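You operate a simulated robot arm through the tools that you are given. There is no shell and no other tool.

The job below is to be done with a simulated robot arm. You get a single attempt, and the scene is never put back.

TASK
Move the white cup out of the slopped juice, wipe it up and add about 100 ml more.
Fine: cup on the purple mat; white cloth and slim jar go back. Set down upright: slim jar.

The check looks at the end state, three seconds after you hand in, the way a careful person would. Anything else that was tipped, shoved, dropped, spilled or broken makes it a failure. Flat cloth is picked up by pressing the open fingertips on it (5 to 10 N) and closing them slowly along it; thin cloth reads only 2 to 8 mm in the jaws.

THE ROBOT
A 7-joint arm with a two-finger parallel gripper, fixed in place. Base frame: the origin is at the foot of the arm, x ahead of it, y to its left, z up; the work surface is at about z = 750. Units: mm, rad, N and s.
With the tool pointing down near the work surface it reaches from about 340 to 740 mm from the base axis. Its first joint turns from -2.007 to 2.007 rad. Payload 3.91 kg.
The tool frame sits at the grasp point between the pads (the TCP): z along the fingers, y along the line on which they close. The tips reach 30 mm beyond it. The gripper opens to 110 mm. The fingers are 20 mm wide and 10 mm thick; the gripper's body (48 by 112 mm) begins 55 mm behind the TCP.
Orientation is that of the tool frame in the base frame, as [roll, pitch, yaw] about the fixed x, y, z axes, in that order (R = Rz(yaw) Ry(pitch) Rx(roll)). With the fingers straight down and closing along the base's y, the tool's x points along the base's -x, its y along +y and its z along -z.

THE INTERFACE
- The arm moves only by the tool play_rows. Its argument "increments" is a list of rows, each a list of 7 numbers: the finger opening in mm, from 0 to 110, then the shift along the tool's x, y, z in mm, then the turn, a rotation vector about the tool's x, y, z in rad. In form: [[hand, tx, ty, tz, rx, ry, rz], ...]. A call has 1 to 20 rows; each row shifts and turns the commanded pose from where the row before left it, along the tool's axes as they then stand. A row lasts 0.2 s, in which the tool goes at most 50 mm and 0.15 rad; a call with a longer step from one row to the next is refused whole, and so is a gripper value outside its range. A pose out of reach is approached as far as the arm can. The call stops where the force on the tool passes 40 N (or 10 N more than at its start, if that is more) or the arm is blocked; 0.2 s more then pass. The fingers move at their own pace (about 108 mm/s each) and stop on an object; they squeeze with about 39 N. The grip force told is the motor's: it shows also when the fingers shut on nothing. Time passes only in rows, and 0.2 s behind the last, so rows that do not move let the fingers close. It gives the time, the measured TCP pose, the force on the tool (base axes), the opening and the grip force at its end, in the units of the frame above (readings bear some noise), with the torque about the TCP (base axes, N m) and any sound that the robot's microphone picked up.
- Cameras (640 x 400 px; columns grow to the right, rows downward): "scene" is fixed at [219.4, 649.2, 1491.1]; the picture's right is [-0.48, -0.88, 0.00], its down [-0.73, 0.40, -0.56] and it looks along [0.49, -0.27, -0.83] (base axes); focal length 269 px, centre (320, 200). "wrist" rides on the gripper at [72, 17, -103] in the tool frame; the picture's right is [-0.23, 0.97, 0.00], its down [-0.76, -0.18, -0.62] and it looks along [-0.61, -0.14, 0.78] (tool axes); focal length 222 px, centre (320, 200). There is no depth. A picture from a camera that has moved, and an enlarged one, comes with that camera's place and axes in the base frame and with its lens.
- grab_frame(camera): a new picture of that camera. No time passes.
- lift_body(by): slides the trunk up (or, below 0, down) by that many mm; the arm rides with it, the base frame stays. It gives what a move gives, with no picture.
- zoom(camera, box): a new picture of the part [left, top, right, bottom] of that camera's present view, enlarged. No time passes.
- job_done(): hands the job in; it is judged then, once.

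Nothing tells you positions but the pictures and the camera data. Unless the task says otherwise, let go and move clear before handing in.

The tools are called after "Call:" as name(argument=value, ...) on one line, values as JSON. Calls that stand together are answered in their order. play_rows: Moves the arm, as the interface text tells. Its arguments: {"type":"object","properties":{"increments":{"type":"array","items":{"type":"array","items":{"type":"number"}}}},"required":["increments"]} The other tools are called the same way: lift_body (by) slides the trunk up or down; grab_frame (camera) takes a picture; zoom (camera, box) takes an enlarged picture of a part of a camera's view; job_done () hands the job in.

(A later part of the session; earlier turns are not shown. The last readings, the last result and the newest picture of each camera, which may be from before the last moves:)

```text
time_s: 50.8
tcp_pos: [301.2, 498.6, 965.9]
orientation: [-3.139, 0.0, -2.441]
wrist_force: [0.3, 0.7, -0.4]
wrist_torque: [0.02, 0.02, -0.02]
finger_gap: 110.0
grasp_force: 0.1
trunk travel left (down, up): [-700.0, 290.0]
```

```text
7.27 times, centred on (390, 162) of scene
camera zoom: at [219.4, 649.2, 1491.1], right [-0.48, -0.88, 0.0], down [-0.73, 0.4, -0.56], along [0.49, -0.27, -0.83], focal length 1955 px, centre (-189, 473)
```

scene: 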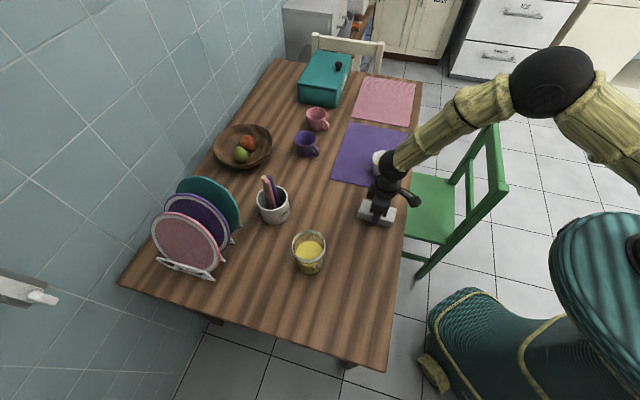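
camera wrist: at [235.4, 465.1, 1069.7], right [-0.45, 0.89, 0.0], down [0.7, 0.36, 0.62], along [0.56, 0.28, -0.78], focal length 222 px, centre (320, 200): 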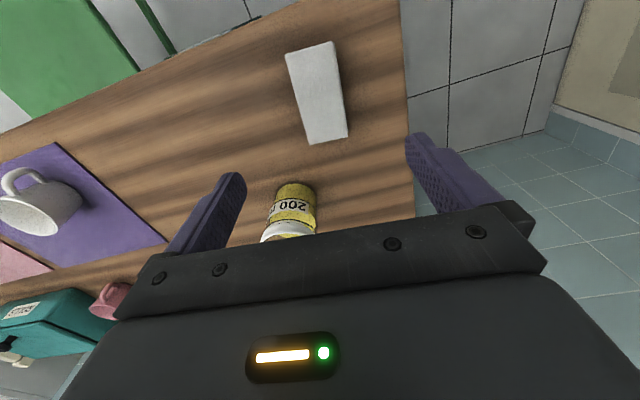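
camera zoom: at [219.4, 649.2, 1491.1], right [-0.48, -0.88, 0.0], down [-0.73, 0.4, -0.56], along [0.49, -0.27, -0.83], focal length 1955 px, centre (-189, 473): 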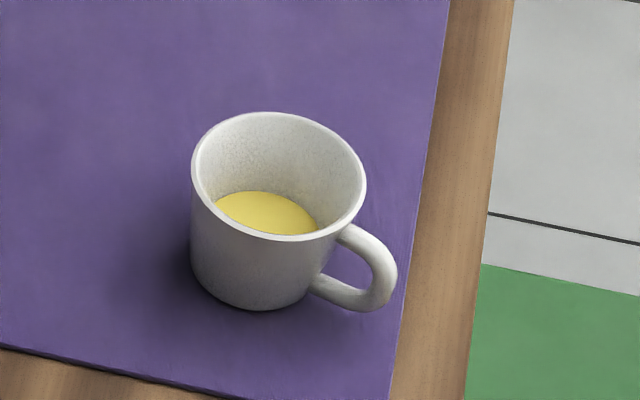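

The cloth is back in place and flat. Before pouring I want an accurate fill level and capacity for the cup, so I'll hover over it and zoom.

Call:
play_rows(increments=[[110, -4.78, -43.7, -3.1, 0, 0, 0], [110, -4.78, -43.7, -3.1, 0, 0, 0], [110, -4.78, -43.7, -3.1, 0, 0, 0], [110, -4.78, -43.7, -3.1, 0, 0, 0], [110, -4.78, -43.7, -3.1, 0, 0, 0], [110, -4.78, -43.7, -3.1, 0, 0, 0], [110, -4.78, -43.7, -3.1, 0, 0, 0], [110, -4.78, -43.7, -3.1, 0, 0, 0], [110, -4.78, -43.7, -3.1, 0, 0, 0], [110, -4.78, -43.7, -3.1, 0, 0, 0], [110, -4.78, -43.7, -3.1, 0, 0, 0], [110, 0, 0, 0, 0, 0, 0], [110, 0, 0, 0, 0, 0, 0]])

Call:
zoom(camera="wrist", box=[264, 30, 376, 140])

Call:
grab_frame(camera="wrist")

Call:
grab_frame(camera="scene")

```text
time_s: 53.6
tcp_pos: [650.1, 163.5, 999.8]
orientation: [-3.14, 0.0, -2.441]
wrist_force: [0.7, -0.3, 0.4]
wrist_torque: [-0.01, -0.03, 0.0]
finger_gap: 109.9
grasp_force: 0.0
trunk travel left (down, up): [-700.0, 290.0]
```

```text
3.64 times, centred on (320, 85) of wrist
camera zoom: at [583.0, 131.3, 1104.5], right [-0.45, 0.89, 0.0], down [0.7, 0.36, 0.62], along [0.56, 0.28, -0.78], focal length 808 px, centre (320, 618)
```

zoom: 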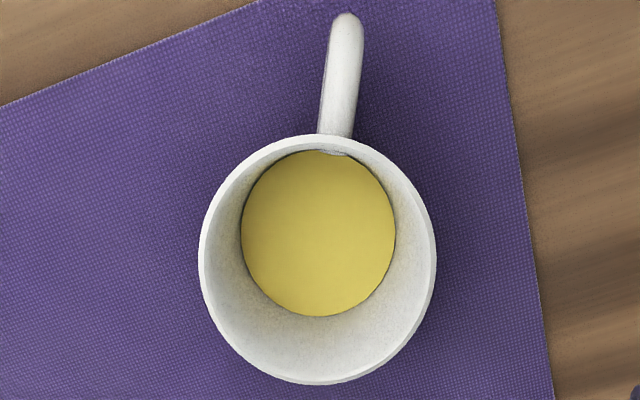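

```text
taken
camera wrist: at [583.0, 131.3, 1104.5], right [-0.45, 0.89, 0.0], down [0.7, 0.36, 0.62], along [0.56, 0.28, -0.78], focal length 222 px, centre (320, 200)
```

wrist: 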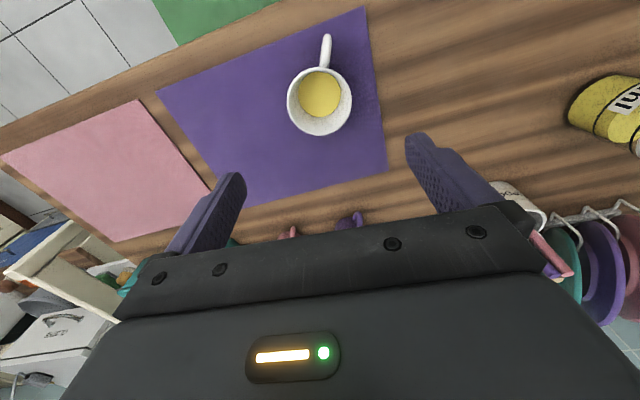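

```text
taken
```

scene: 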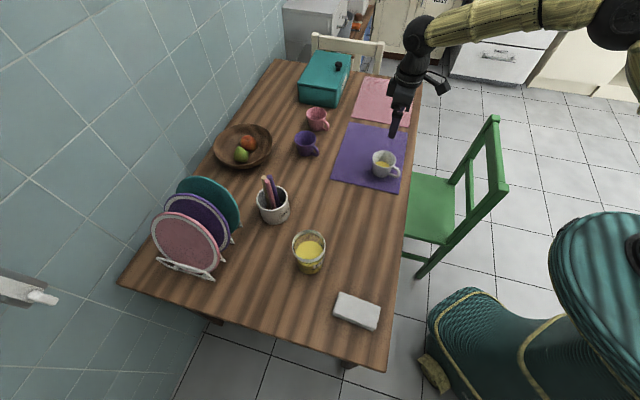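

With the gripper reading, the cup rim comes out at z≈811, about 81 mm across, with the juice about 43 mm below the rim. That leaves room for 100 ml. I'll use a side grasp on the jar so I can pour by rolling the wrist, and first test the near-horizontal tool pitch high up at a standoff.

Call:
play_rows(increments=[[110, 4.72, 44.4, 0, 0, 0, 0], [110, 4.72, 44.4, 0, 0, 0, 0], [110, 4.72, 44.4, 0, 0, 0, 0], [110, 4.72, 44.4, 0, 0, 0, 0], [110, 4.72, 44.4, 0, 0, 0, 0], [110, 4.72, 44.4, 0, 0, 0, 0], [110, 4.72, 44.4, 0, 0, 0, 0], [110, 4.72, 44.4, 0, 0, 0, 0], [110, 4.72, 44.4, 0, 0, 0, 0], [110, 0, 0, 0, 0, -0.1358, 0], [110, 0, 0, 0, 0, -0.1358, 0], [110, 0, 0, 0, 0, -0.1358, 0], [110, 0, 0, 0, 0, -0.1358, 0], [110, 0, 0, 0, 0, -0.1358, 0], [110, 0, 0, 0, 0, -0.1358, 0], [110, 0, 0, 0, 0, -0.1358, 0], [110, 0, 0, 0, 0, -0.1358, 0], [110, 0, 0, 0, 0, -0.1358, 0], [110, 0, 0, 0, 0, 0, 0]])

Call:
grab_frame(camera="wrist")

Call:
grab_frame(camera="scene")

```text
time_s: 57.6
tcp_pos: [361.7, 442.6, 1000.3]
orientation: [-3.135, 1.222, -2.436]
wrist_force: [0.3, -0.7, 0.3]
wrist_torque: [0.02, 0.05, 0.02]
finger_gap: 110.0
grasp_force: 0.1
trunk travel left (down, up): [-700.0, 290.0]
```

```text
taken
camera wrist: at [258.2, 377.1, 967.3], right [-0.57, 0.8, 0.21], down [-0.14, -0.34, 0.93], along [0.81, 0.5, 0.31], focal length 222 px, centre (320, 200)
```

wrist: 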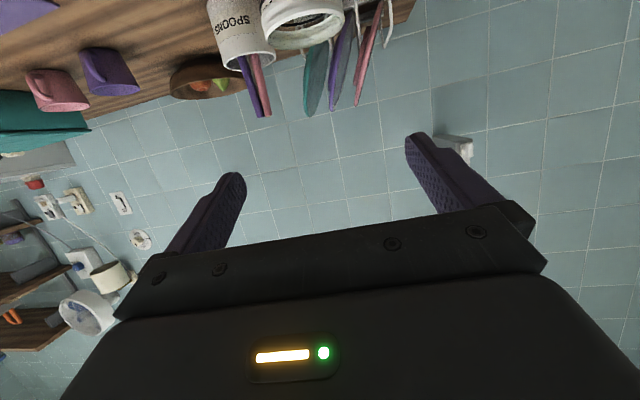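

```text
taken
```

scene: 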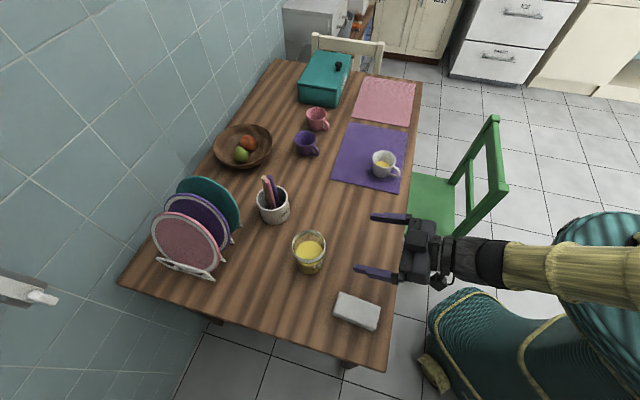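

The near-horizontal pose is reached nicely. I'll dry-run the pouring roll of about 1.2 rad about the horizontal forward axis here, with the gripper empty, to confirm the wrist range.

Call:
play_rows(increments=[[110, 0, 0, 0, -0.0479, 0, 0.1316], [110, 0, 0, 0, -0.0479, 0, 0.1316], [110, 0, 0, 0, -0.0479, 0, 0.1316], [110, 0, 0, 0, -0.0479, 0, 0.1316], [110, 0, 0, 0, -0.0479, 0, 0.1316], [110, 0, 0, 0, -0.0479, 0, 0.1316], [110, 0, 0, 0, -0.0479, 0, 0.1316], [110, 0, 0, 0, -0.0479, 0, 0.1316], [110, 0, 0, 0, -0.0479, 0, 0.1316], [110, 0, 0, 0, 0, 0, 0]])

Call:
grab_frame(camera="scene")

Call:
grab_frame(camera="wrist")

Call:
play_rows(increments=[[110, 0, 0, 0, 0.0479, 0, -0.1316], [110, 0, 0, 0, 0.0479, 0, -0.1316], [110, 0, 0, 0, 0.0479, 0, -0.1316], [110, 0, 0, 0, 0.0479, 0, -0.1316], [110, 0, 0, 0, 0.0479, 0, -0.1316], [110, 0, 0, 0, 0.0479, 0, -0.1316], [110, 0, 0, 0, 0.0479, 0, -0.1316], [110, 0, 0, 0, 0.0479, 0, -0.1316], [110, 0, 0, 0, 0.0479, 0, -0.1316], [110, 0, 0, 0, 0, 0, 0]])

```text
time_s: 59.8
tcp_pos: [361.7, 442.4, 999.6]
orientation: [1.68, 0.291, 2.634]
wrist_force: [-0.6, 0.2, -0.2]
wrist_torque: [-0.01, 0.01, 0.0]
finger_gap: 109.9
grasp_force: 0.1
trunk travel left (down, up): [-700.0, 290.0]
```

```text
taken
```

scene: 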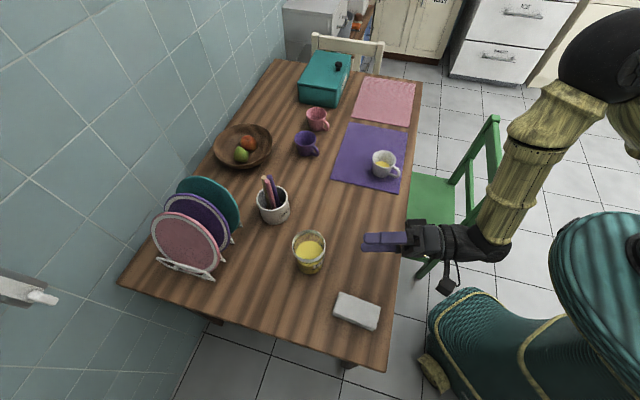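

```text
taken
camera wrist: at [245.0, 392.2, 1006.6], right [0.0, 0.12, 0.99], down [0.35, -0.93, 0.11], along [0.93, 0.35, -0.04], focal length 222 px, centre (320, 200)
```

wrist: 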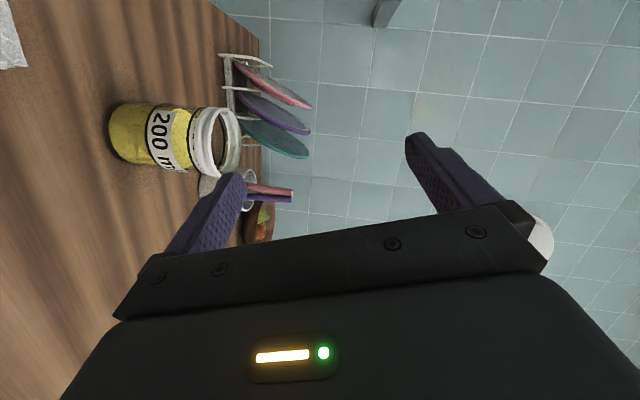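

```text
time_s: 62.0
tcp_pos: [362.3, 443.5, 999.9]
orientation: [-3.132, 1.222, -2.433]
wrist_force: [0.1, 0.0, -0.7]
wrist_torque: [-0.02, -0.02, 0.02]
finger_gap: 110.0
grasp_force: 0.0
trunk travel left (down, up): [-700.0, 290.0]
```

The roll works fully and has been reverted. Now I'll descend at the standoff to jar-grip height and look at the jar side-on.

Call:
play_rows(increments=[[110, 37.6, 0, 13.7, 0, 0, 0], [110, 37.6, 0, 13.7, 0, 0, 0], [110, 37.6, 0, 13.7, 0, 0, 0], [110, 37.6, 0, 13.7, 0, 0, 0], [110, 9.4, 0, 3.4, 0, 0, 0], [110, 0, 0, 0, 0, 0, 0]])

Call:
grab_frame(camera="wrist")

Call:
zoom(camera="scene", box=[260, 180, 440, 330])

```text
time_s: 63.4
tcp_pos: [361.9, 441.7, 829.8]
orientation: [-3.135, 1.223, -2.438]
wrist_force: [0.1, 0.0, -0.1]
wrist_torque: [0.0, 0.0, 0.03]
finger_gap: 109.9
grasp_force: 0.1
trunk travel left (down, up): [-700.0, 290.0]
```

```text
taken
camera wrist: at [258.8, 377.0, 797.6], right [-0.57, 0.8, 0.21], down [-0.14, -0.34, 0.93], along [0.81, 0.5, 0.3], focal length 222 px, centre (320, 200)
```

wrist: 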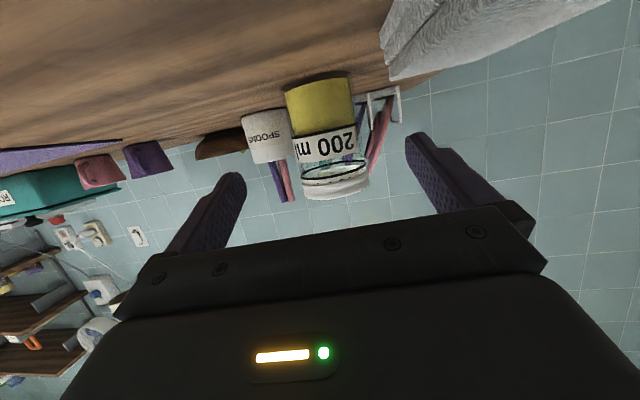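

```text
2.67 times, centred on (350, 255) of scene
camera zoom: at [219.4, 649.2, 1491.1], right [-0.48, -0.88, 0.0], down [-0.73, 0.4, -0.56], along [0.49, -0.27, -0.83], focal length 717 px, centre (240, 53)
```

zoom: 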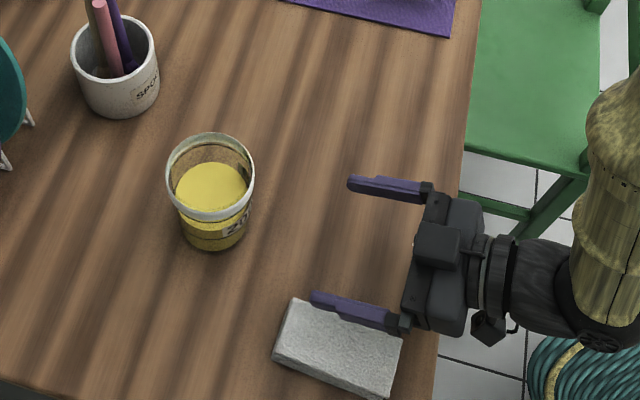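

The jar is straight ahead between the fingers. I'll zoom to read its level and dimensions.

Call:
zoom(camera="wrist", box=[270, 60, 390, 210])

```text
2.67 times, centred on (330, 135) of wrist
camera zoom: at [258.8, 377.0, 797.6], right [-0.57, 0.8, 0.21], down [-0.14, -0.34, 0.93], along [0.81, 0.5, 0.3], focal length 592 px, centre (293, 373)
```

zoom: 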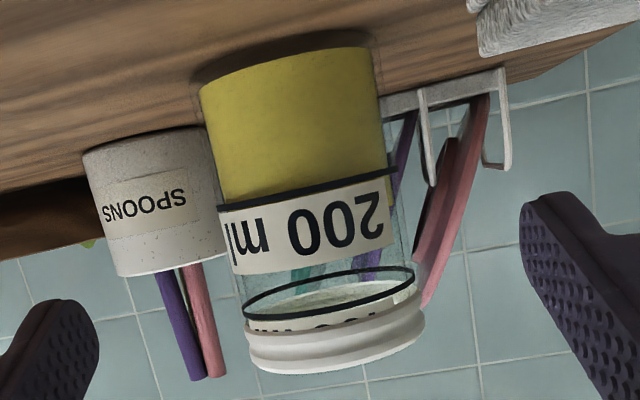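

The level sits at the 200 ml ring, at about z≈804, so I want to end with about 100 ml left. By geometry pouring should start near 63° tilt and reach 100 ml near 74°. I'll advance partway around the jar and check.

Call:
play_rows(increments=[[110, -8.55, -0.4, 23.5, 0, 0, 0], [110, -8.55, -0.4, 23.5, 0, 0, 0], [110, -8.55, -0.4, 23.5, 0, 0, 0], [110, -6.84, -0.3, 18.8, 0, 0, 0], [110, -3.42, 0, 9.4, 0, 0, 0], [110, 0, 0, 0, 0, 0, 0]])

Call:
grab_frame(camera="wrist")

Call:
zoom(camera="scene", box=[260, 190, 420, 310])

```text
time_s: 64.8
tcp_pos: [444.4, 508.9, 830.8]
orientation: [-3.137, 1.22, -2.436]
wrist_force: [0.0, 0.3, 0.8]
wrist_torque: [-0.01, 0.02, 0.02]
finger_gap: 110.2
grasp_force: 0.0
trunk travel left (down, up): [-700.0, 290.0]
```

```text
taken
camera wrist: at [340.1, 443.5, 797.9], right [-0.57, 0.8, 0.21], down [-0.14, -0.34, 0.93], along [0.81, 0.5, 0.3], focal length 222 px, centre (320, 200)
```

wrist: 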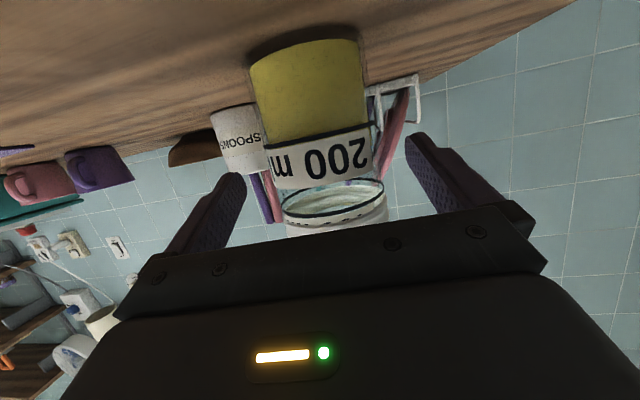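

```text
3.33 times, centred on (340, 250) of scene
camera zoom: at [219.4, 649.2, 1491.1], right [-0.48, -0.88, 0.0], down [-0.73, 0.4, -0.56], along [0.49, -0.27, -0.83], focal length 896 px, centre (253, 33)
```

zoom: 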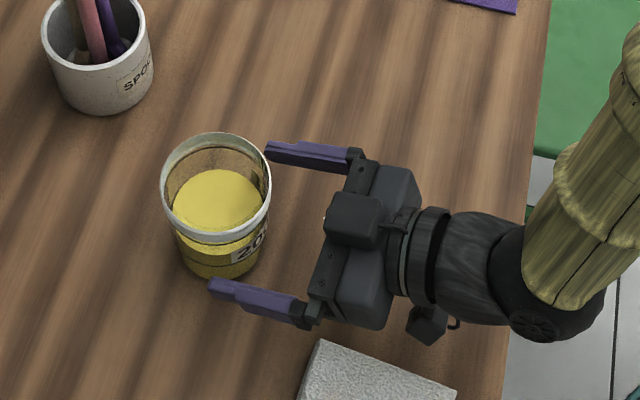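

The jar is about 45 mm ahead and laterally centred. I'll advance 36 mm and check again before closing.

Call:
play_rows(increments=[[110, -4.1, 0, 11.28, 0, 0, 0], [110, -4.1, 0, 11.28, 0, 0, 0], [110, -2.7, 0, 7.5, 0, 0, 0], [110, -1.37, 0, 3.76, 0, 0, 0], [110, 0, 0, 0, 0, 0, 0]])

Call:
grab_frame(camera="wrist")

Call:
zoom(camera="scene", box=[270, 210, 390, 300])

```text
time_s: 66.0
tcp_pos: [471.0, 532.8, 829.8]
orientation: [-3.137, 1.22, -2.435]
wrist_force: [0.3, 0.5, 0.0]
wrist_torque: [0.02, 0.04, 0.0]
finger_gap: 110.0
grasp_force: 0.0
trunk travel left (down, up): [-700.0, 290.0]
```

```text
taken
camera wrist: at [366.9, 467.1, 797.1], right [-0.57, 0.8, 0.21], down [-0.14, -0.34, 0.93], along [0.81, 0.5, 0.3], focal length 222 px, centre (320, 200)
```

wrist: 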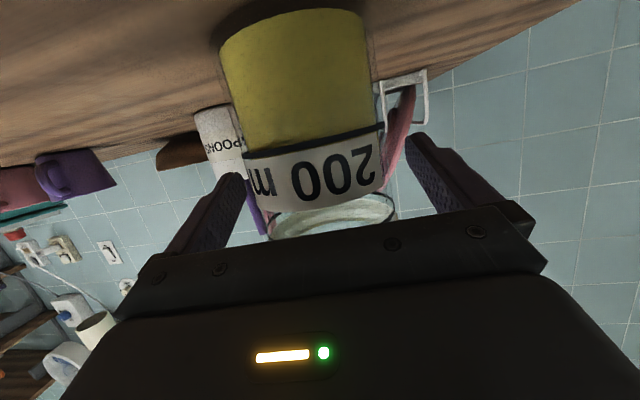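

```text
4.44 times, centred on (330, 255) of scene
camera zoom: at [219.4, 649.2, 1491.1], right [-0.48, -0.88, 0.0], down [-0.73, 0.4, -0.56], along [0.49, -0.27, -0.83], focal length 1195 px, centre (276, -44)
```

zoom: 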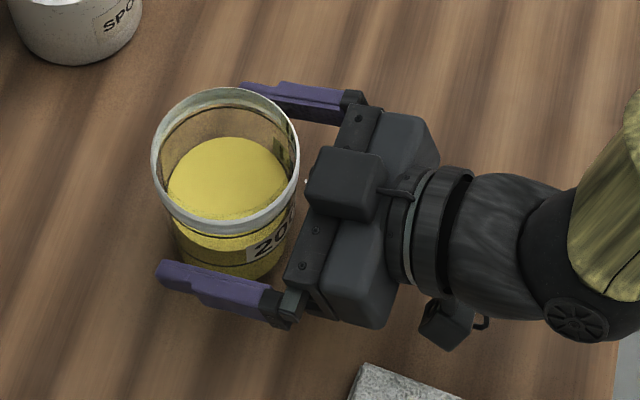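

The jar axis is about 11 mm ahead of the TCP and centred, a good grip location. I'm closing slowly.

Call:
play_rows(increments=[[100, 0, 0, 0, 0, 0, 0], [94, 0, 0, 0, 0, 0, 0], [90, 0, 0, 0, 0, 0, 0], [86, 0, 0, 0, 0, 0, 0], [83, 0, 0, 0, 0, 0, 0], [80, 0, 0, 0, 0, 0, 0], [77, 0, 0, 0, 0, 0, 0], [74, 0, 0, 0, 0, 0, 0], [70, 0, 0, 0, 0, 0, 0], [64, 0, 0, 0, 0, 0, 0], [60, 0, 0, 0, 0, 0, 0]])

Call:
zoom(camera="scene", box=[270, 210, 390, 300])

```text
time_s: 68.4
tcp_pos: [472.1, 532.3, 828.9]
orientation: [-3.137, 1.223, -2.438]
wrist_force: [-1.6, 1.1, 0.8]
wrist_torque: [0.21, 0.22, 0.0]
finger_gap: 81.9
grasp_force: 38.9
trunk travel left (down, up): [-700.0, 290.0]
```

```text
4.44 times, centred on (330, 255) of scene
camera zoom: at [219.4, 649.2, 1491.1], right [-0.48, -0.88, 0.0], down [-0.73, 0.4, -0.56], along [0.49, -0.27, -0.83], focal length 1195 px, centre (276, -44)
```

zoom: 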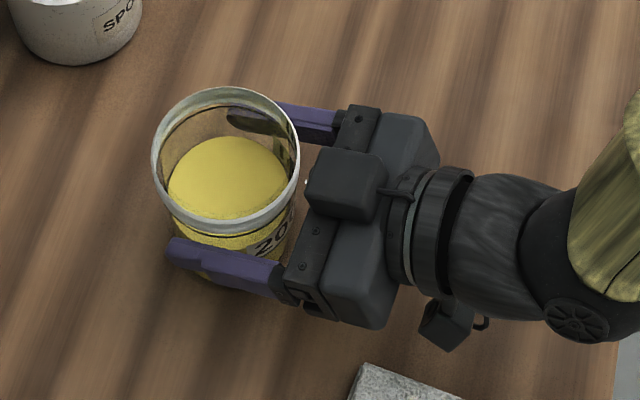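

Firm grip at 81.9 mm. I'll lift slowly straight up and take several static weight readings.

Call:
play_rows(increments=[[60, -1.88, 0, -0.68, 0, 0, 0], [60, -3.76, 0, -1.37, 0, 0, 0], [60, -5.64, 0, -2.05, 0, 0, 0], [60, -7.5, 0, -2.74, 0, 0, 0], [60, -7.5, 0, -2.74, 0, 0, 0], [60, -7.5, 0, -2.74, 0, 0, 0], [60, -7.5, 0, -2.74, 0, 0, 0], [60, -7.5, 0, -2.74, 0, 0, 0], [60, -7.5, 0, -2.74, 0, 0, 0], [60, -7.5, 0, -2.74, 0, 0, 0], [60, -5.64, 0, -2.05, 0, 0, 0], [60, -3.76, 0, -1.37, 0, 0, 0], [60, -1.88, 0, -0.68, 0, 0, 0], [60, 0, 0, 0, 0, 0, 0], [60, 0, 0, 0, 0, 0, 0]])

Call:
play_rows(increments=[[60, 0, 0, 0, 0, 0, 0]])

Call:
play_rows(increments=[[60, 0, 0, 0, 0, 0, 0]])

Call:
play_rows(increments=[[60, 0, 0, 0, 0, 0, 0]])

Call:
play_rows(increments=[[60, 0, 0, 0, 0, 0, 0]])

Call:
play_rows(increments=[[60, 0, 0, 0, 0, 0, 0]])

Call:
play_rows(increments=[[60, 0, 0, 0, 0, 0, 0]])

Call:
play_rows(increments=[[60, 0, 0, 0, 0, 0, 0]])

Call:
play_rows(increments=[[60, 0, 0, 0, 0, 0, 0]])

Call:
play_rows(increments=[[60, 0, 0, 0, 0, 0, 0]])

Call:
play_rows(increments=[[60, 0, 0, 0, 0, 0, 0]])

Call:
grab_frame(camera="scene")

Call:
zoom(camera="wrist", box=[200, 0, 400, 240])

```text
time_s: 71.6
tcp_pos: [472.1, 533.0, 909.5]
orientation: [-3.138, 1.222, -2.437]
wrist_force: [-0.6, -0.3, -3.8]
wrist_torque: [-0.04, 0.05, 0.03]
finger_gap: 76.6
grasp_force: 38.7
trunk travel left (down, up): [-700.0, 290.0]
```

```text
time_s: 72.0
tcp_pos: [472.6, 533.5, 909.5]
orientation: [-3.136, 1.221, -2.437]
wrist_force: [0.7, -0.1, -3.7]
wrist_torque: [-0.04, 0.03, 0.0]
finger_gap: 76.5
grasp_force: 39.3
trunk travel left (down, up): [-700.0, 290.0]
```

```text
time_s: 72.4
tcp_pos: [472.5, 533.5, 910.1]
orientation: [-3.137, 1.222, -2.439]
wrist_force: [-0.1, 0.0, -4.9]
wrist_torque: [-0.01, -0.02, -0.01]
finger_gap: 76.8
grasp_force: 39.1
trunk travel left (down, up): [-700.0, 290.0]
```

```text
time_s: 72.8
tcp_pos: [472.5, 533.8, 908.4]
orientation: [-3.136, 1.222, -2.44]
wrist_force: [-1.0, 0.2, -5.3]
wrist_torque: [0.0, -0.02, -0.01]
finger_gap: 76.7
grasp_force: 39.0
trunk travel left (down, up): [-700.0, 290.0]
```

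```text
time_s: 73.2
tcp_pos: [472.3, 533.4, 909.8]
orientation: [-3.137, 1.221, -2.438]
wrist_force: [0.3, 0.1, -4.6]
wrist_torque: [-0.05, 0.02, -0.01]
finger_gap: 76.8
grasp_force: 38.9
trunk travel left (down, up): [-700.0, 290.0]
```

```text
time_s: 73.6
tcp_pos: [472.7, 532.8, 910.6]
orientation: [-3.136, 1.221, -2.441]
wrist_force: [0.1, 0.5, -4.8]
wrist_torque: [-0.01, 0.0, 0.01]
finger_gap: 76.8
grasp_force: 39.3
trunk travel left (down, up): [-700.0, 290.0]
```

```text
time_s: 74.0
tcp_pos: [472.4, 533.0, 909.5]
orientation: [-3.136, 1.223, -2.44]
wrist_force: [0.1, 0.6, -4.5]
wrist_torque: [-0.02, 0.05, -0.01]
finger_gap: 76.8
grasp_force: 38.8
trunk travel left (down, up): [-700.0, 290.0]
```

```text
time_s: 74.4
tcp_pos: [473.5, 532.3, 910.0]
orientation: [-3.137, 1.222, -2.437]
wrist_force: [-0.3, 0.1, -4.2]
wrist_torque: [-0.03, 0.07, 0.01]
finger_gap: 76.6
grasp_force: 38.5
trunk travel left (down, up): [-700.0, 290.0]
```

```text
time_s: 74.8
tcp_pos: [471.8, 533.0, 910.9]
orientation: [-3.137, 1.223, -2.44]
wrist_force: [0.5, 0.0, -5.2]
wrist_torque: [-0.01, 0.06, 0.01]
finger_gap: 76.5
grasp_force: 39.0
trunk travel left (down, up): [-700.0, 290.0]
```

```text
time_s: 75.2
tcp_pos: [472.7, 532.2, 910.7]
orientation: [-3.136, 1.222, -2.439]
wrist_force: [0.3, 0.5, -4.9]
wrist_torque: [0.0, 0.04, -0.02]
finger_gap: 76.5
grasp_force: 39.0
trunk travel left (down, up): [-700.0, 290.0]
```

```text
time_s: 75.6
tcp_pos: [472.2, 532.4, 909.5]
orientation: [-3.134, 1.223, -2.437]
wrist_force: [0.2, 0.6, -4.6]
wrist_torque: [-0.02, 0.04, 0.01]
finger_gap: 76.7
grasp_force: 39.5
trunk travel left (down, up): [-700.0, 290.0]
```

```text
taken
```

scene: 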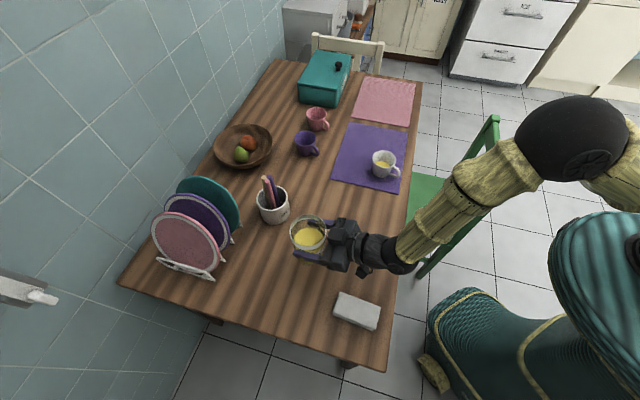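

```text
1.67 times, centred on (300, 120) of wrist
camera zoom: at [368.0, 467.6, 877.1], right [-0.57, 0.8, 0.21], down [-0.14, -0.34, 0.93], along [0.81, 0.5, 0.3], focal length 370 px, centre (353, 333)
```

zoom: 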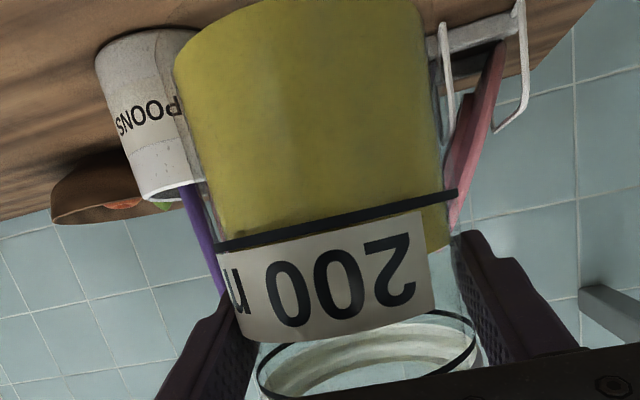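

The jar is held with a gap of 76.6 mm, its true body width. The weight averages about 4.6 N. I'll check that it's upright and well seated in the grip.

Call:
zoom(camera="scene", box=[270, 195, 400, 290])

Call:
grab_frame(camera="wrist")

```text
4.21 times, centred on (335, 242) of scene
camera zoom: at [219.4, 649.2, 1491.1], right [-0.48, -0.88, 0.0], down [-0.73, 0.4, -0.56], along [0.49, -0.27, -0.83], focal length 1132 px, centre (257, 21)
```

zoom: 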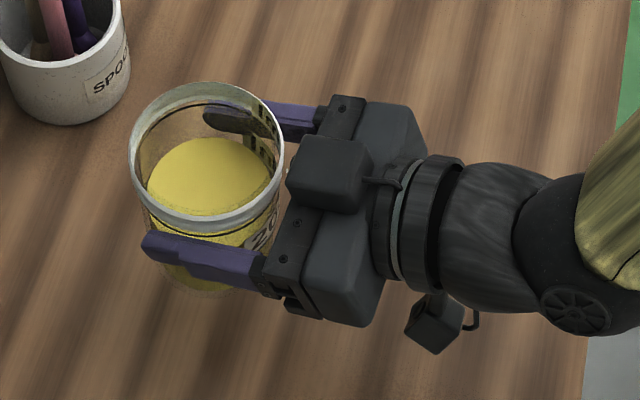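

```text
taken
camera wrist: at [368.0, 467.6, 877.1], right [-0.57, 0.8, 0.21], down [-0.14, -0.34, 0.93], along [0.81, 0.5, 0.3], focal length 222 px, centre (320, 200)
```

wrist: 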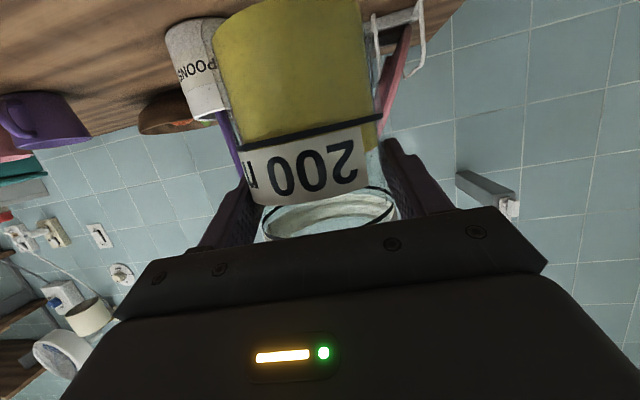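

The jar is upright with its rim about 35 mm above the TCP. I'll carry it slowly in two smooth segments to a point 58 mm left of the cup, high enough that the jar bottom clears the cup rim.

Call:
play_rows(increments=[[60, 0.246, -2.825, -0.869, 0, 0, 0], [60, 0.492, -5.65, -1.738, 0, 0, 0], [60, 0.737, -8.475, -2.608, 0, 0, 0], [60, 0.983, -11.3, -3.477, 0, 0, 0], [60, 1.229, -14.125, -4.346, 0, 0, 0], [60, 1.229, -14.125, -4.346, 0, 0, 0], [60, 1.229, -14.125, -4.346, 0, 0, 0], [60, 1.229, -14.125, -4.346, 0, 0, 0], [60, 1.229, -14.125, -4.346, 0, 0, 0], [60, 1.229, -14.125, -4.346, 0, 0, 0], [60, 1.229, -14.125, -4.346, 0, 0, 0], [60, 1.229, -14.125, -4.346, 0, 0, 0], [60, 0.983, -11.3, -3.477, 0, 0, 0], [60, 0.737, -8.475, -2.608, 0, 0, 0], [60, 0.492, -5.65, -1.738, 0, 0, 0], [60, 0.246, -2.825, -0.869, 0, 0, 0], [60, 0, 0, 0, 0, 0, 0]])

Call:
grab_frame(camera="scene")

Call:
grab_frame(camera="wrist")

```text
time_s: 79.2
tcp_pos: [540.0, 369.1, 914.5]
orientation: [-3.137, 1.22, -2.438]
wrist_force: [-0.8, -0.2, -3.8]
wrist_torque: [-0.02, 0.04, 0.03]
finger_gap: 76.5
grasp_force: 39.4
trunk travel left (down, up): [-700.0, 290.0]
```

```text
taken
```

scene: 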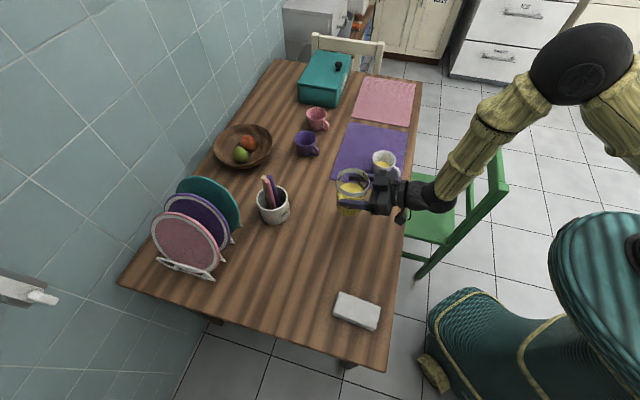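

```text
taken
camera wrist: at [435.7, 303.3, 881.5], right [-0.57, 0.8, 0.21], down [-0.14, -0.34, 0.93], along [0.81, 0.5, 0.3], focal length 222 px, centre (320, 200)
```

wrist: 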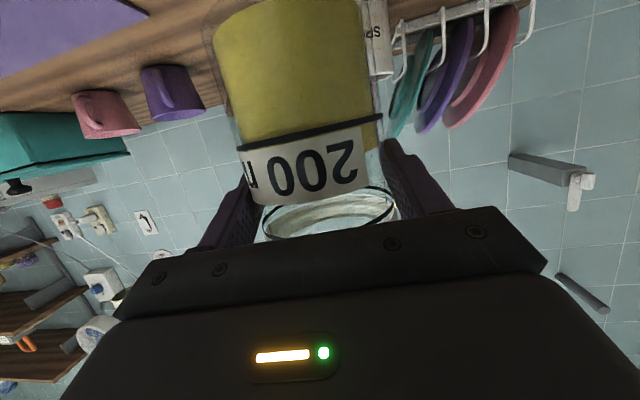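

Stable so far. I'll run the second half of the carry.

Call:
play_rows(increments=[[60, 0.246, -2.825, -0.869, 0, 0, 0], [60, 0.492, -5.65, -1.738, 0, 0, 0], [60, 0.737, -8.475, -2.608, 0, 0, 0], [60, 0.983, -11.3, -3.477, 0, 0, 0], [60, 1.229, -14.125, -4.346, 0, 0, 0], [60, 1.229, -14.125, -4.346, 0, 0, 0], [60, 1.229, -14.125, -4.346, 0, 0, 0], [60, 1.229, -14.125, -4.346, 0, 0, 0], [60, 1.229, -14.125, -4.346, 0, 0, 0], [60, 1.229, -14.125, -4.346, 0, 0, 0], [60, 1.229, -14.125, -4.346, 0, 0, 0], [60, 1.229, -14.125, -4.346, 0, 0, 0], [60, 0.983, -11.3, -3.477, 0, 0, 0], [60, 0.737, -8.475, -2.608, 0, 0, 0], [60, 0.492, -5.65, -1.738, 0, 0, 0], [60, 0.246, -2.825, -0.869, 0, 0, 0], [60, 0, 0, 0, 0, 0, 0]])

Call:
grab_frame(camera="scene")

Call:
zoom(camera="scene", box=[340, 120, 440, 220])

Call:
grab_frame(camera="wrist")

```text
time_s: 82.8
tcp_pos: [607.8, 204.1, 918.1]
orientation: [-3.138, 1.222, -2.44]
wrist_force: [0.0, 0.0, -5.0]
wrist_torque: [-0.02, 0.06, 0.01]
finger_gap: 76.7
grasp_force: 38.8
trunk travel left (down, up): [-700.0, 290.0]
```

```text
taken
```

scene: 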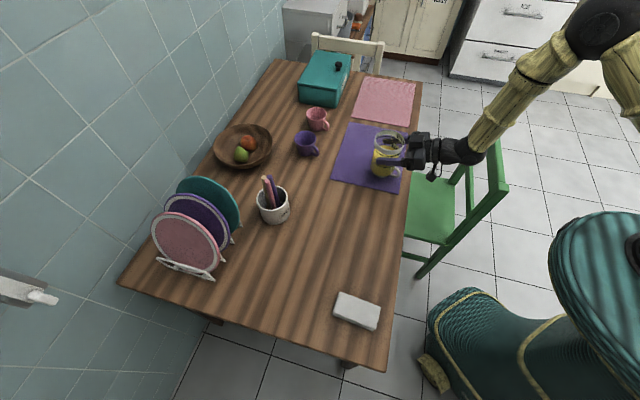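

```text
4.00 times, centred on (390, 170) of scene
camera zoom: at [219.4, 649.2, 1491.1], right [-0.48, -0.88, 0.0], down [-0.73, 0.4, -0.56], along [0.49, -0.27, -0.83], focal length 1076 px, centre (40, 320)
```

zoom: 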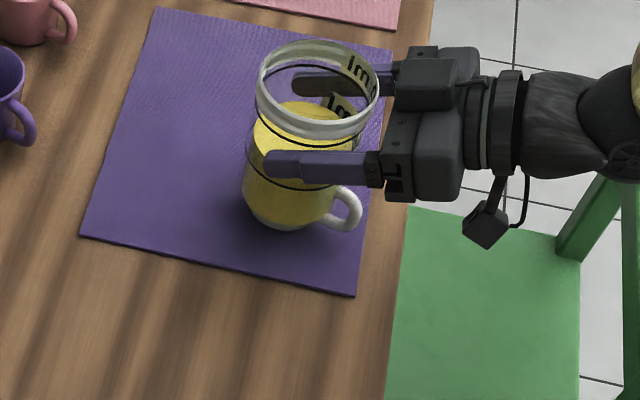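

```text
taken
camera wrist: at [503.7, 138.3, 885.9], right [-0.57, 0.8, 0.21], down [-0.14, -0.34, 0.93], along [0.81, 0.5, 0.3], focal length 222 px, centre (320, 200)
```

wrist: 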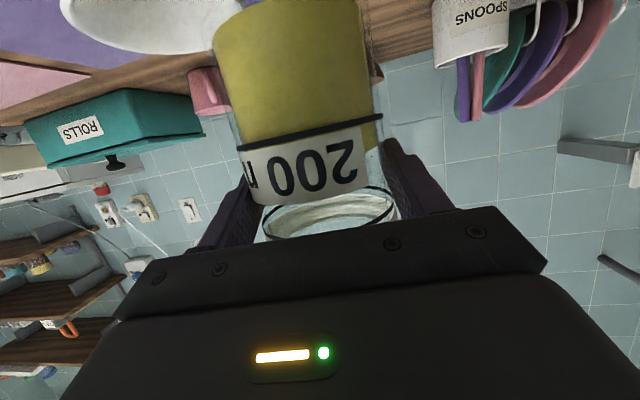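

I'm positioned left of the cup. I'll tilt smoothly to 45°, well short of pouring, then lower to pour height and inspect.

Call:
play_rows(increments=[[60, 0, 0, 0, -0.00923, 0, 0.02537], [60, 0, 0, 0, -0.01847, 0, 0.05075], [60, 0, 0, 0, -0.0277, 0, 0.0761], [60, 0, 0, 0, -0.0277, 0, 0.0761], [60, 0, 0, 0, -0.0277, 0, 0.0761], [60, 0, 0, 0, -0.0277, 0, 0.0761], [60, 0, 0, 0, -0.0277, 0, 0.0761], [60, 0, 0, 0, -0.0277, 0, 0.0761], [60, 0, 0, 0, -0.0277, 0, 0.0761], [60, 0, 0, 0, -0.0277, 0, 0.0761], [60, 0, 0, 0, -0.01847, 0, 0.05075], [60, 0, 0, 0, -0.00923, 0, 0.02537], [60, 0, 0, 0, 0, 0, 0], [60, 4.4, -4.7, 1.6, 0, 0, 0], [60, 6.6, -7, 2.4, 0, 0, 0], [60, 6.6, -7, 2.4, 0, 0, 0], [60, 4.4, -4.7, 1.6, 0, 0, 0], [60, 0, 0, 0, 0, 0, 0]])

Call:
grab_frame(camera="scene")

Call:
zoom(camera="scene", box=[340, 120, 440, 220])

Call:
grab_frame(camera="wrist")

```text
time_s: 86.6
tcp_pos: [608.2, 205.1, 884.2]
orientation: [1.887, 0.708, 2.737]
wrist_force: [-0.2, 0.1, -4.0]
wrist_torque: [-0.14, -0.03, 0.01]
finger_gap: 76.7
grasp_force: 39.2
trunk travel left (down, up): [-700.0, 290.0]
```

```text
taken
```

scene: 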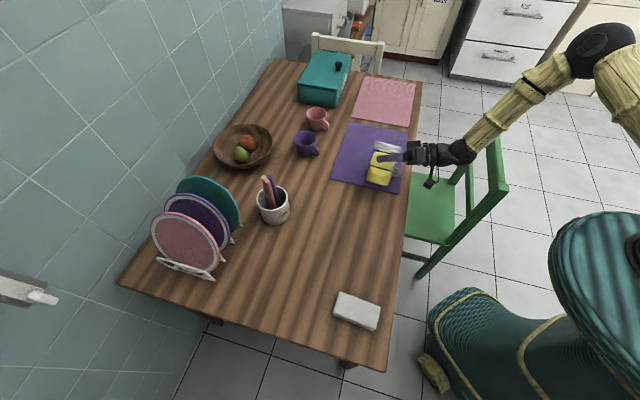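

```text
4.00 times, centred on (390, 170) of scene
camera zoom: at [219.4, 649.2, 1491.1], right [-0.48, -0.88, 0.0], down [-0.73, 0.4, -0.56], along [0.49, -0.27, -0.83], focal length 1076 px, centre (40, 320)
```

zoom: 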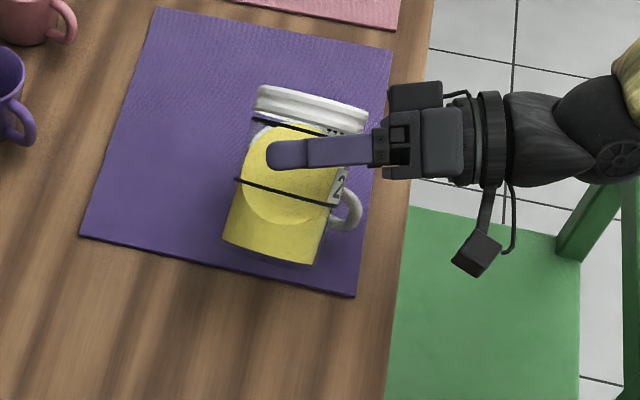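

```text
taken
camera wrist: at [491.3, 153.7, 875.4], right [-0.27, 0.45, 0.85], down [0.26, -0.82, 0.51], along [0.93, 0.36, 0.11], focal length 222 px, centre (320, 200)
```

wrist: 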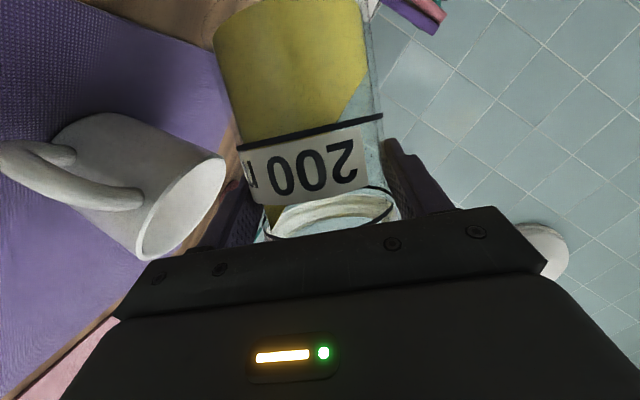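

The wrist camera sees both cup and jar, and the lip is lining up over the cup mouth. I'll tilt on to about 57° and look again.

Call:
play_rows(increments=[[60, 0, 0, 0, -0.01026, 0, 0.0282], [60, 0, 0, 0, -0.01368, 0, 0.0376], [60, 0, 0, 0, -0.01368, 0, 0.0376], [60, 0, 0, 0, -0.01368, 0, 0.0376], [60, 0, 0, 0, -0.01368, 0, 0.0376], [60, 0, 0, 0, -0.00684, 0, 0.0188], [60, 0, 0, 0, 0, 0, 0], [60, 0, 0, 0, 0, 0, 0]])

Call:
grab_frame(camera="wrist")

Call:
zoom(camera="scene", box=[350, 130, 430, 210])

```text
time_s: 88.4
tcp_pos: [608.4, 204.5, 885.4]
orientation: [1.779, 0.513, 2.673]
wrist_force: [0.0, 0.2, -4.6]
wrist_torque: [-0.13, -0.07, 0.0]
finger_gap: 76.8
grasp_force: 39.2
trunk travel left (down, up): [-700.0, 290.0]
```

```text
taken
camera wrist: at [490.3, 154.7, 882.8], right [-0.15, 0.3, 0.94], down [0.32, -0.89, 0.34], along [0.93, 0.35, 0.04], focal length 222 px, centre (320, 200)
```

wrist: 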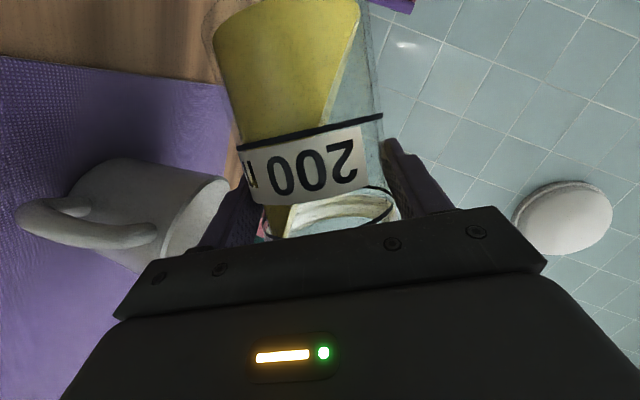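

```text
5.00 times, centred on (390, 170) of scene
camera zoom: at [219.4, 649.2, 1491.1], right [-0.48, -0.88, 0.0], down [-0.73, 0.4, -0.56], along [0.49, -0.27, -0.83], focal length 1344 px, centre (-30, 350)
```

zoom: 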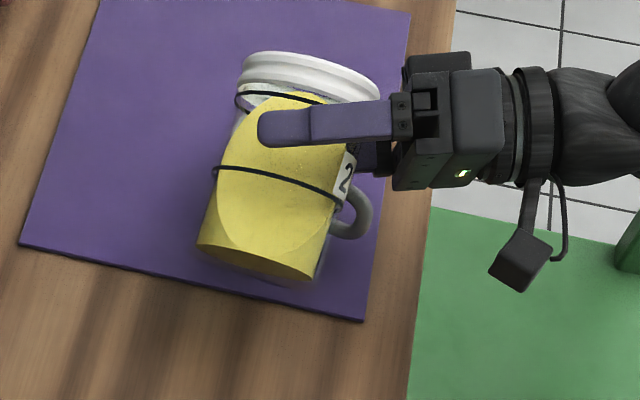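

The liquid surface is nearing the neck. From here I'll tilt in small steps, watching force, sound and picture.

Call:
play_rows(increments=[[60, 0, 0, 0, -0.00684, 0, 0.0188], [60, 0, 0, 0, -0.00684, 0, 0.0188], [60, 0, 0, 0, -0.0034, 0, 0.0094], [60, 0, 0, 0, 0, 0, 0], [60, 0, 0, 0, 0, 0, 0]])

Call:
grab_frame(camera="wrist")

Call:
zoom(camera="scene", box=[350, 130, 430, 210])

```text
time_s: 89.6
tcp_pos: [606.5, 204.1, 885.3]
orientation: [1.755, 0.47, 2.663]
wrist_force: [-0.2, -0.2, -4.7]
wrist_torque: [-0.13, -0.03, -0.02]
finger_gap: 76.5
grasp_force: 38.5
trunk travel left (down, up): [-700.0, 290.0]
```

```text
taken
camera wrist: at [490.1, 154.4, 884.9], right [-0.12, 0.27, 0.96], down [0.33, -0.9, 0.29], along [0.94, 0.35, 0.02], focal length 222 px, centre (320, 200)
```

wrist: 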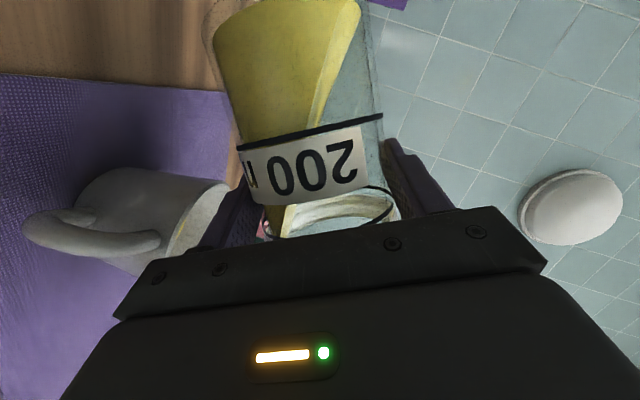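

```text
5.00 times, centred on (390, 170) of scene
camera zoom: at [219.4, 649.2, 1491.1], right [-0.48, -0.88, 0.0], down [-0.73, 0.4, -0.56], along [0.49, -0.27, -0.83], focal length 1344 px, centre (-30, 350)
```

zoom: 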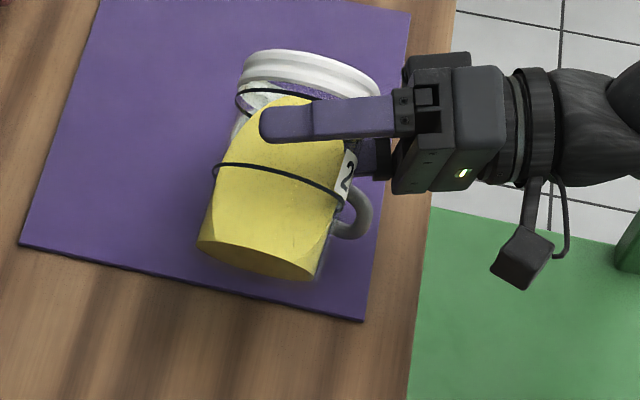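

Tilt is about 61° with nothing pouring yet. I'll continue in 0.03 rad steps.

Call:
play_rows(increments=[[60, 0, 0, 0, -0.00513, 0, 0.0141], [60, 0, 0, 0, -0.00513, 0, 0.0141], [60, 0, 0, 0, 0, 0, 0], [60, 0, 0, 0, 0, 0, 0], [60, 0, 0, 0, 0, 0, 0]])

Call:
zoom(camera="wrist", box=[100, 130, 300, 280])

Call:
zoom(camera="scene", box=[350, 130, 430, 210])

```text
time_s: 90.8
tcp_pos: [607.6, 204.9, 885.9]
orientation: [1.743, 0.442, 2.658]
wrist_force: [0.4, 1.1, -4.0]
wrist_torque: [-0.14, -0.04, 0.01]
finger_gap: 76.8
grasp_force: 39.1
trunk travel left (down, up): [-700.0, 290.0]
```

```text
2.67 times, centred on (200, 205) of wrist
camera zoom: at [490.2, 154.6, 886.0], right [-0.1, 0.24, 0.96], down [0.34, -0.9, 0.26], along [0.94, 0.35, 0.01], focal length 592 px, centre (640, 187)
```

zoom: 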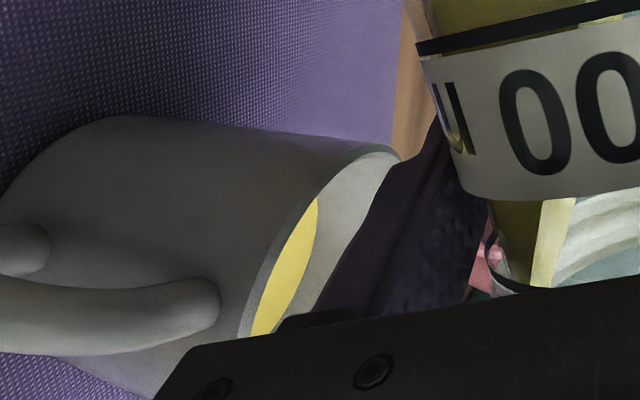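

```text
5.00 times, centred on (390, 170) of scene
camera zoom: at [219.4, 649.2, 1491.1], right [-0.48, -0.88, 0.0], down [-0.73, 0.4, -0.56], along [0.49, -0.27, -0.83], focal length 1344 px, centre (-30, 350)
```

zoom: 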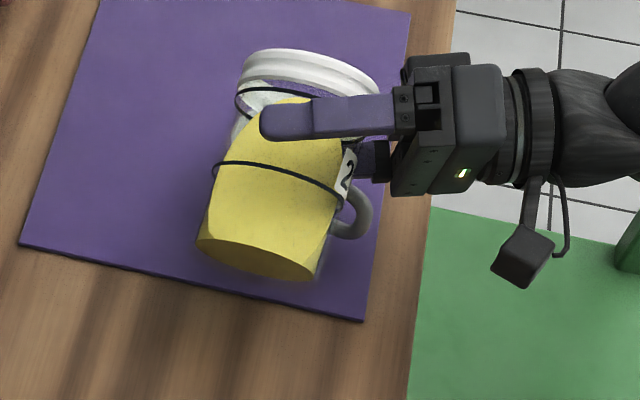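

I'll take several static readings here to see whether pouring has begun, and look again.

Call:
play_rows(increments=[[60, 0, 0, 0, 0, 0, 0]])

Call:
play_rows(increments=[[60, 0, 0, 0, 0, 0, 0]])

Call:
play_rows(increments=[[60, 0, 0, 0, 0, 0, 0]])

Call:
play_rows(increments=[[60, 0, 0, 0, 0, 0, 0]])

Call:
play_rows(increments=[[60, 0, 0, 0, 0, 0, 0]])

Call:
play_rows(increments=[[60, 0, 0, 0, 0, 0, 0]])

Call:
zoom(camera="wrist", box=[100, 130, 300, 280])

Call:
zoom(camera="wrist", box=[200, 0, 400, 240])

```text
time_s: 91.2
tcp_pos: [609.0, 205.0, 886.4]
orientation: [1.745, 0.441, 2.658]
wrist_force: [0.4, -0.5, -3.4]
wrist_torque: [-0.13, -0.07, 0.0]
finger_gap: 76.7
grasp_force: 38.8
trunk travel left (down, up): [-700.0, 290.0]
```

```text
time_s: 91.6
tcp_pos: [608.0, 206.1, 887.0]
orientation: [1.744, 0.442, 2.658]
wrist_force: [1.2, -0.1, -4.1]
wrist_torque: [-0.09, -0.05, 0.0]
finger_gap: 76.7
grasp_force: 39.1
trunk travel left (down, up): [-700.0, 290.0]
```

```text
time_s: 92.0
tcp_pos: [608.5, 204.8, 886.3]
orientation: [1.744, 0.441, 2.659]
wrist_force: [-0.4, 0.0, -4.2]
wrist_torque: [-0.1, -0.05, -0.02]
finger_gap: 76.6
grasp_force: 39.5
trunk travel left (down, up): [-700.0, 290.0]
```

```text
time_s: 92.4
tcp_pos: [608.3, 205.4, 886.3]
orientation: [1.742, 0.44, 2.658]
wrist_force: [-0.3, 0.0, -3.6]
wrist_torque: [-0.1, -0.05, -0.02]
finger_gap: 76.6
grasp_force: 39.3
trunk travel left (down, up): [-700.0, 290.0]
```

```text
time_s: 92.8
tcp_pos: [608.4, 203.8, 885.9]
orientation: [1.744, 0.441, 2.657]
wrist_force: [-1.0, -0.6, -2.9]
wrist_torque: [-0.12, -0.06, 0.02]
finger_gap: 76.7
grasp_force: 38.8
trunk travel left (down, up): [-700.0, 290.0]
```

```text
time_s: 93.2
tcp_pos: [608.2, 204.9, 885.9]
orientation: [1.744, 0.442, 2.658]
wrist_force: [-0.1, 0.2, -4.2]
wrist_torque: [-0.09, -0.04, 0.02]
finger_gap: 76.7
grasp_force: 38.9
trunk travel left (down, up): [-700.0, 290.0]
```

```text
2.67 times, centred on (200, 205) of wrist
camera zoom: at [490.2, 154.6, 886.0], right [-0.1, 0.24, 0.96], down [0.34, -0.9, 0.26], along [0.94, 0.35, 0.01], focal length 592 px, centre (640, 187)
```

zoom: 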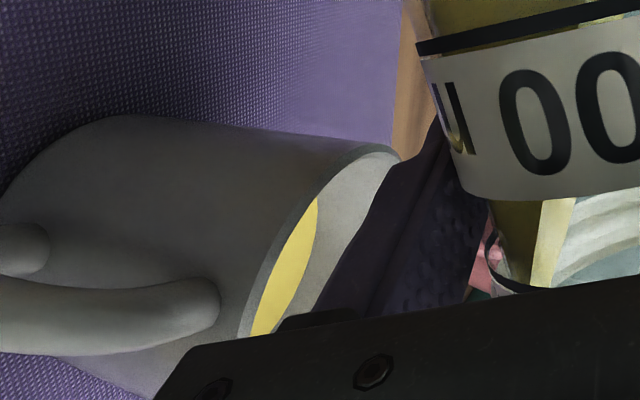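

```text
1.67 times, centred on (300, 120) of wrist
camera zoom: at [490.2, 154.6, 886.0], right [-0.1, 0.24, 0.96], down [0.34, -0.9, 0.26], along [0.94, 0.35, 0.01], focal length 370 px, centre (353, 333)
```

zoom: 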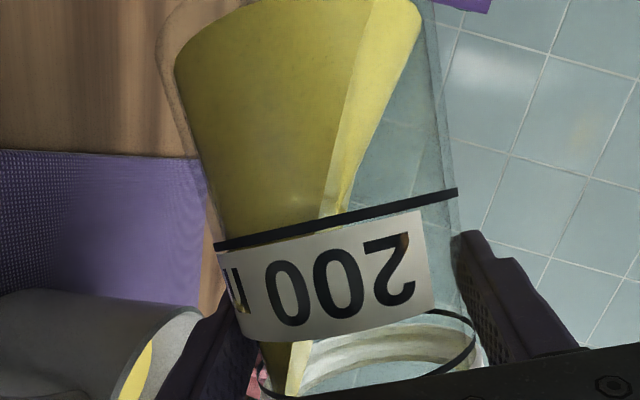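

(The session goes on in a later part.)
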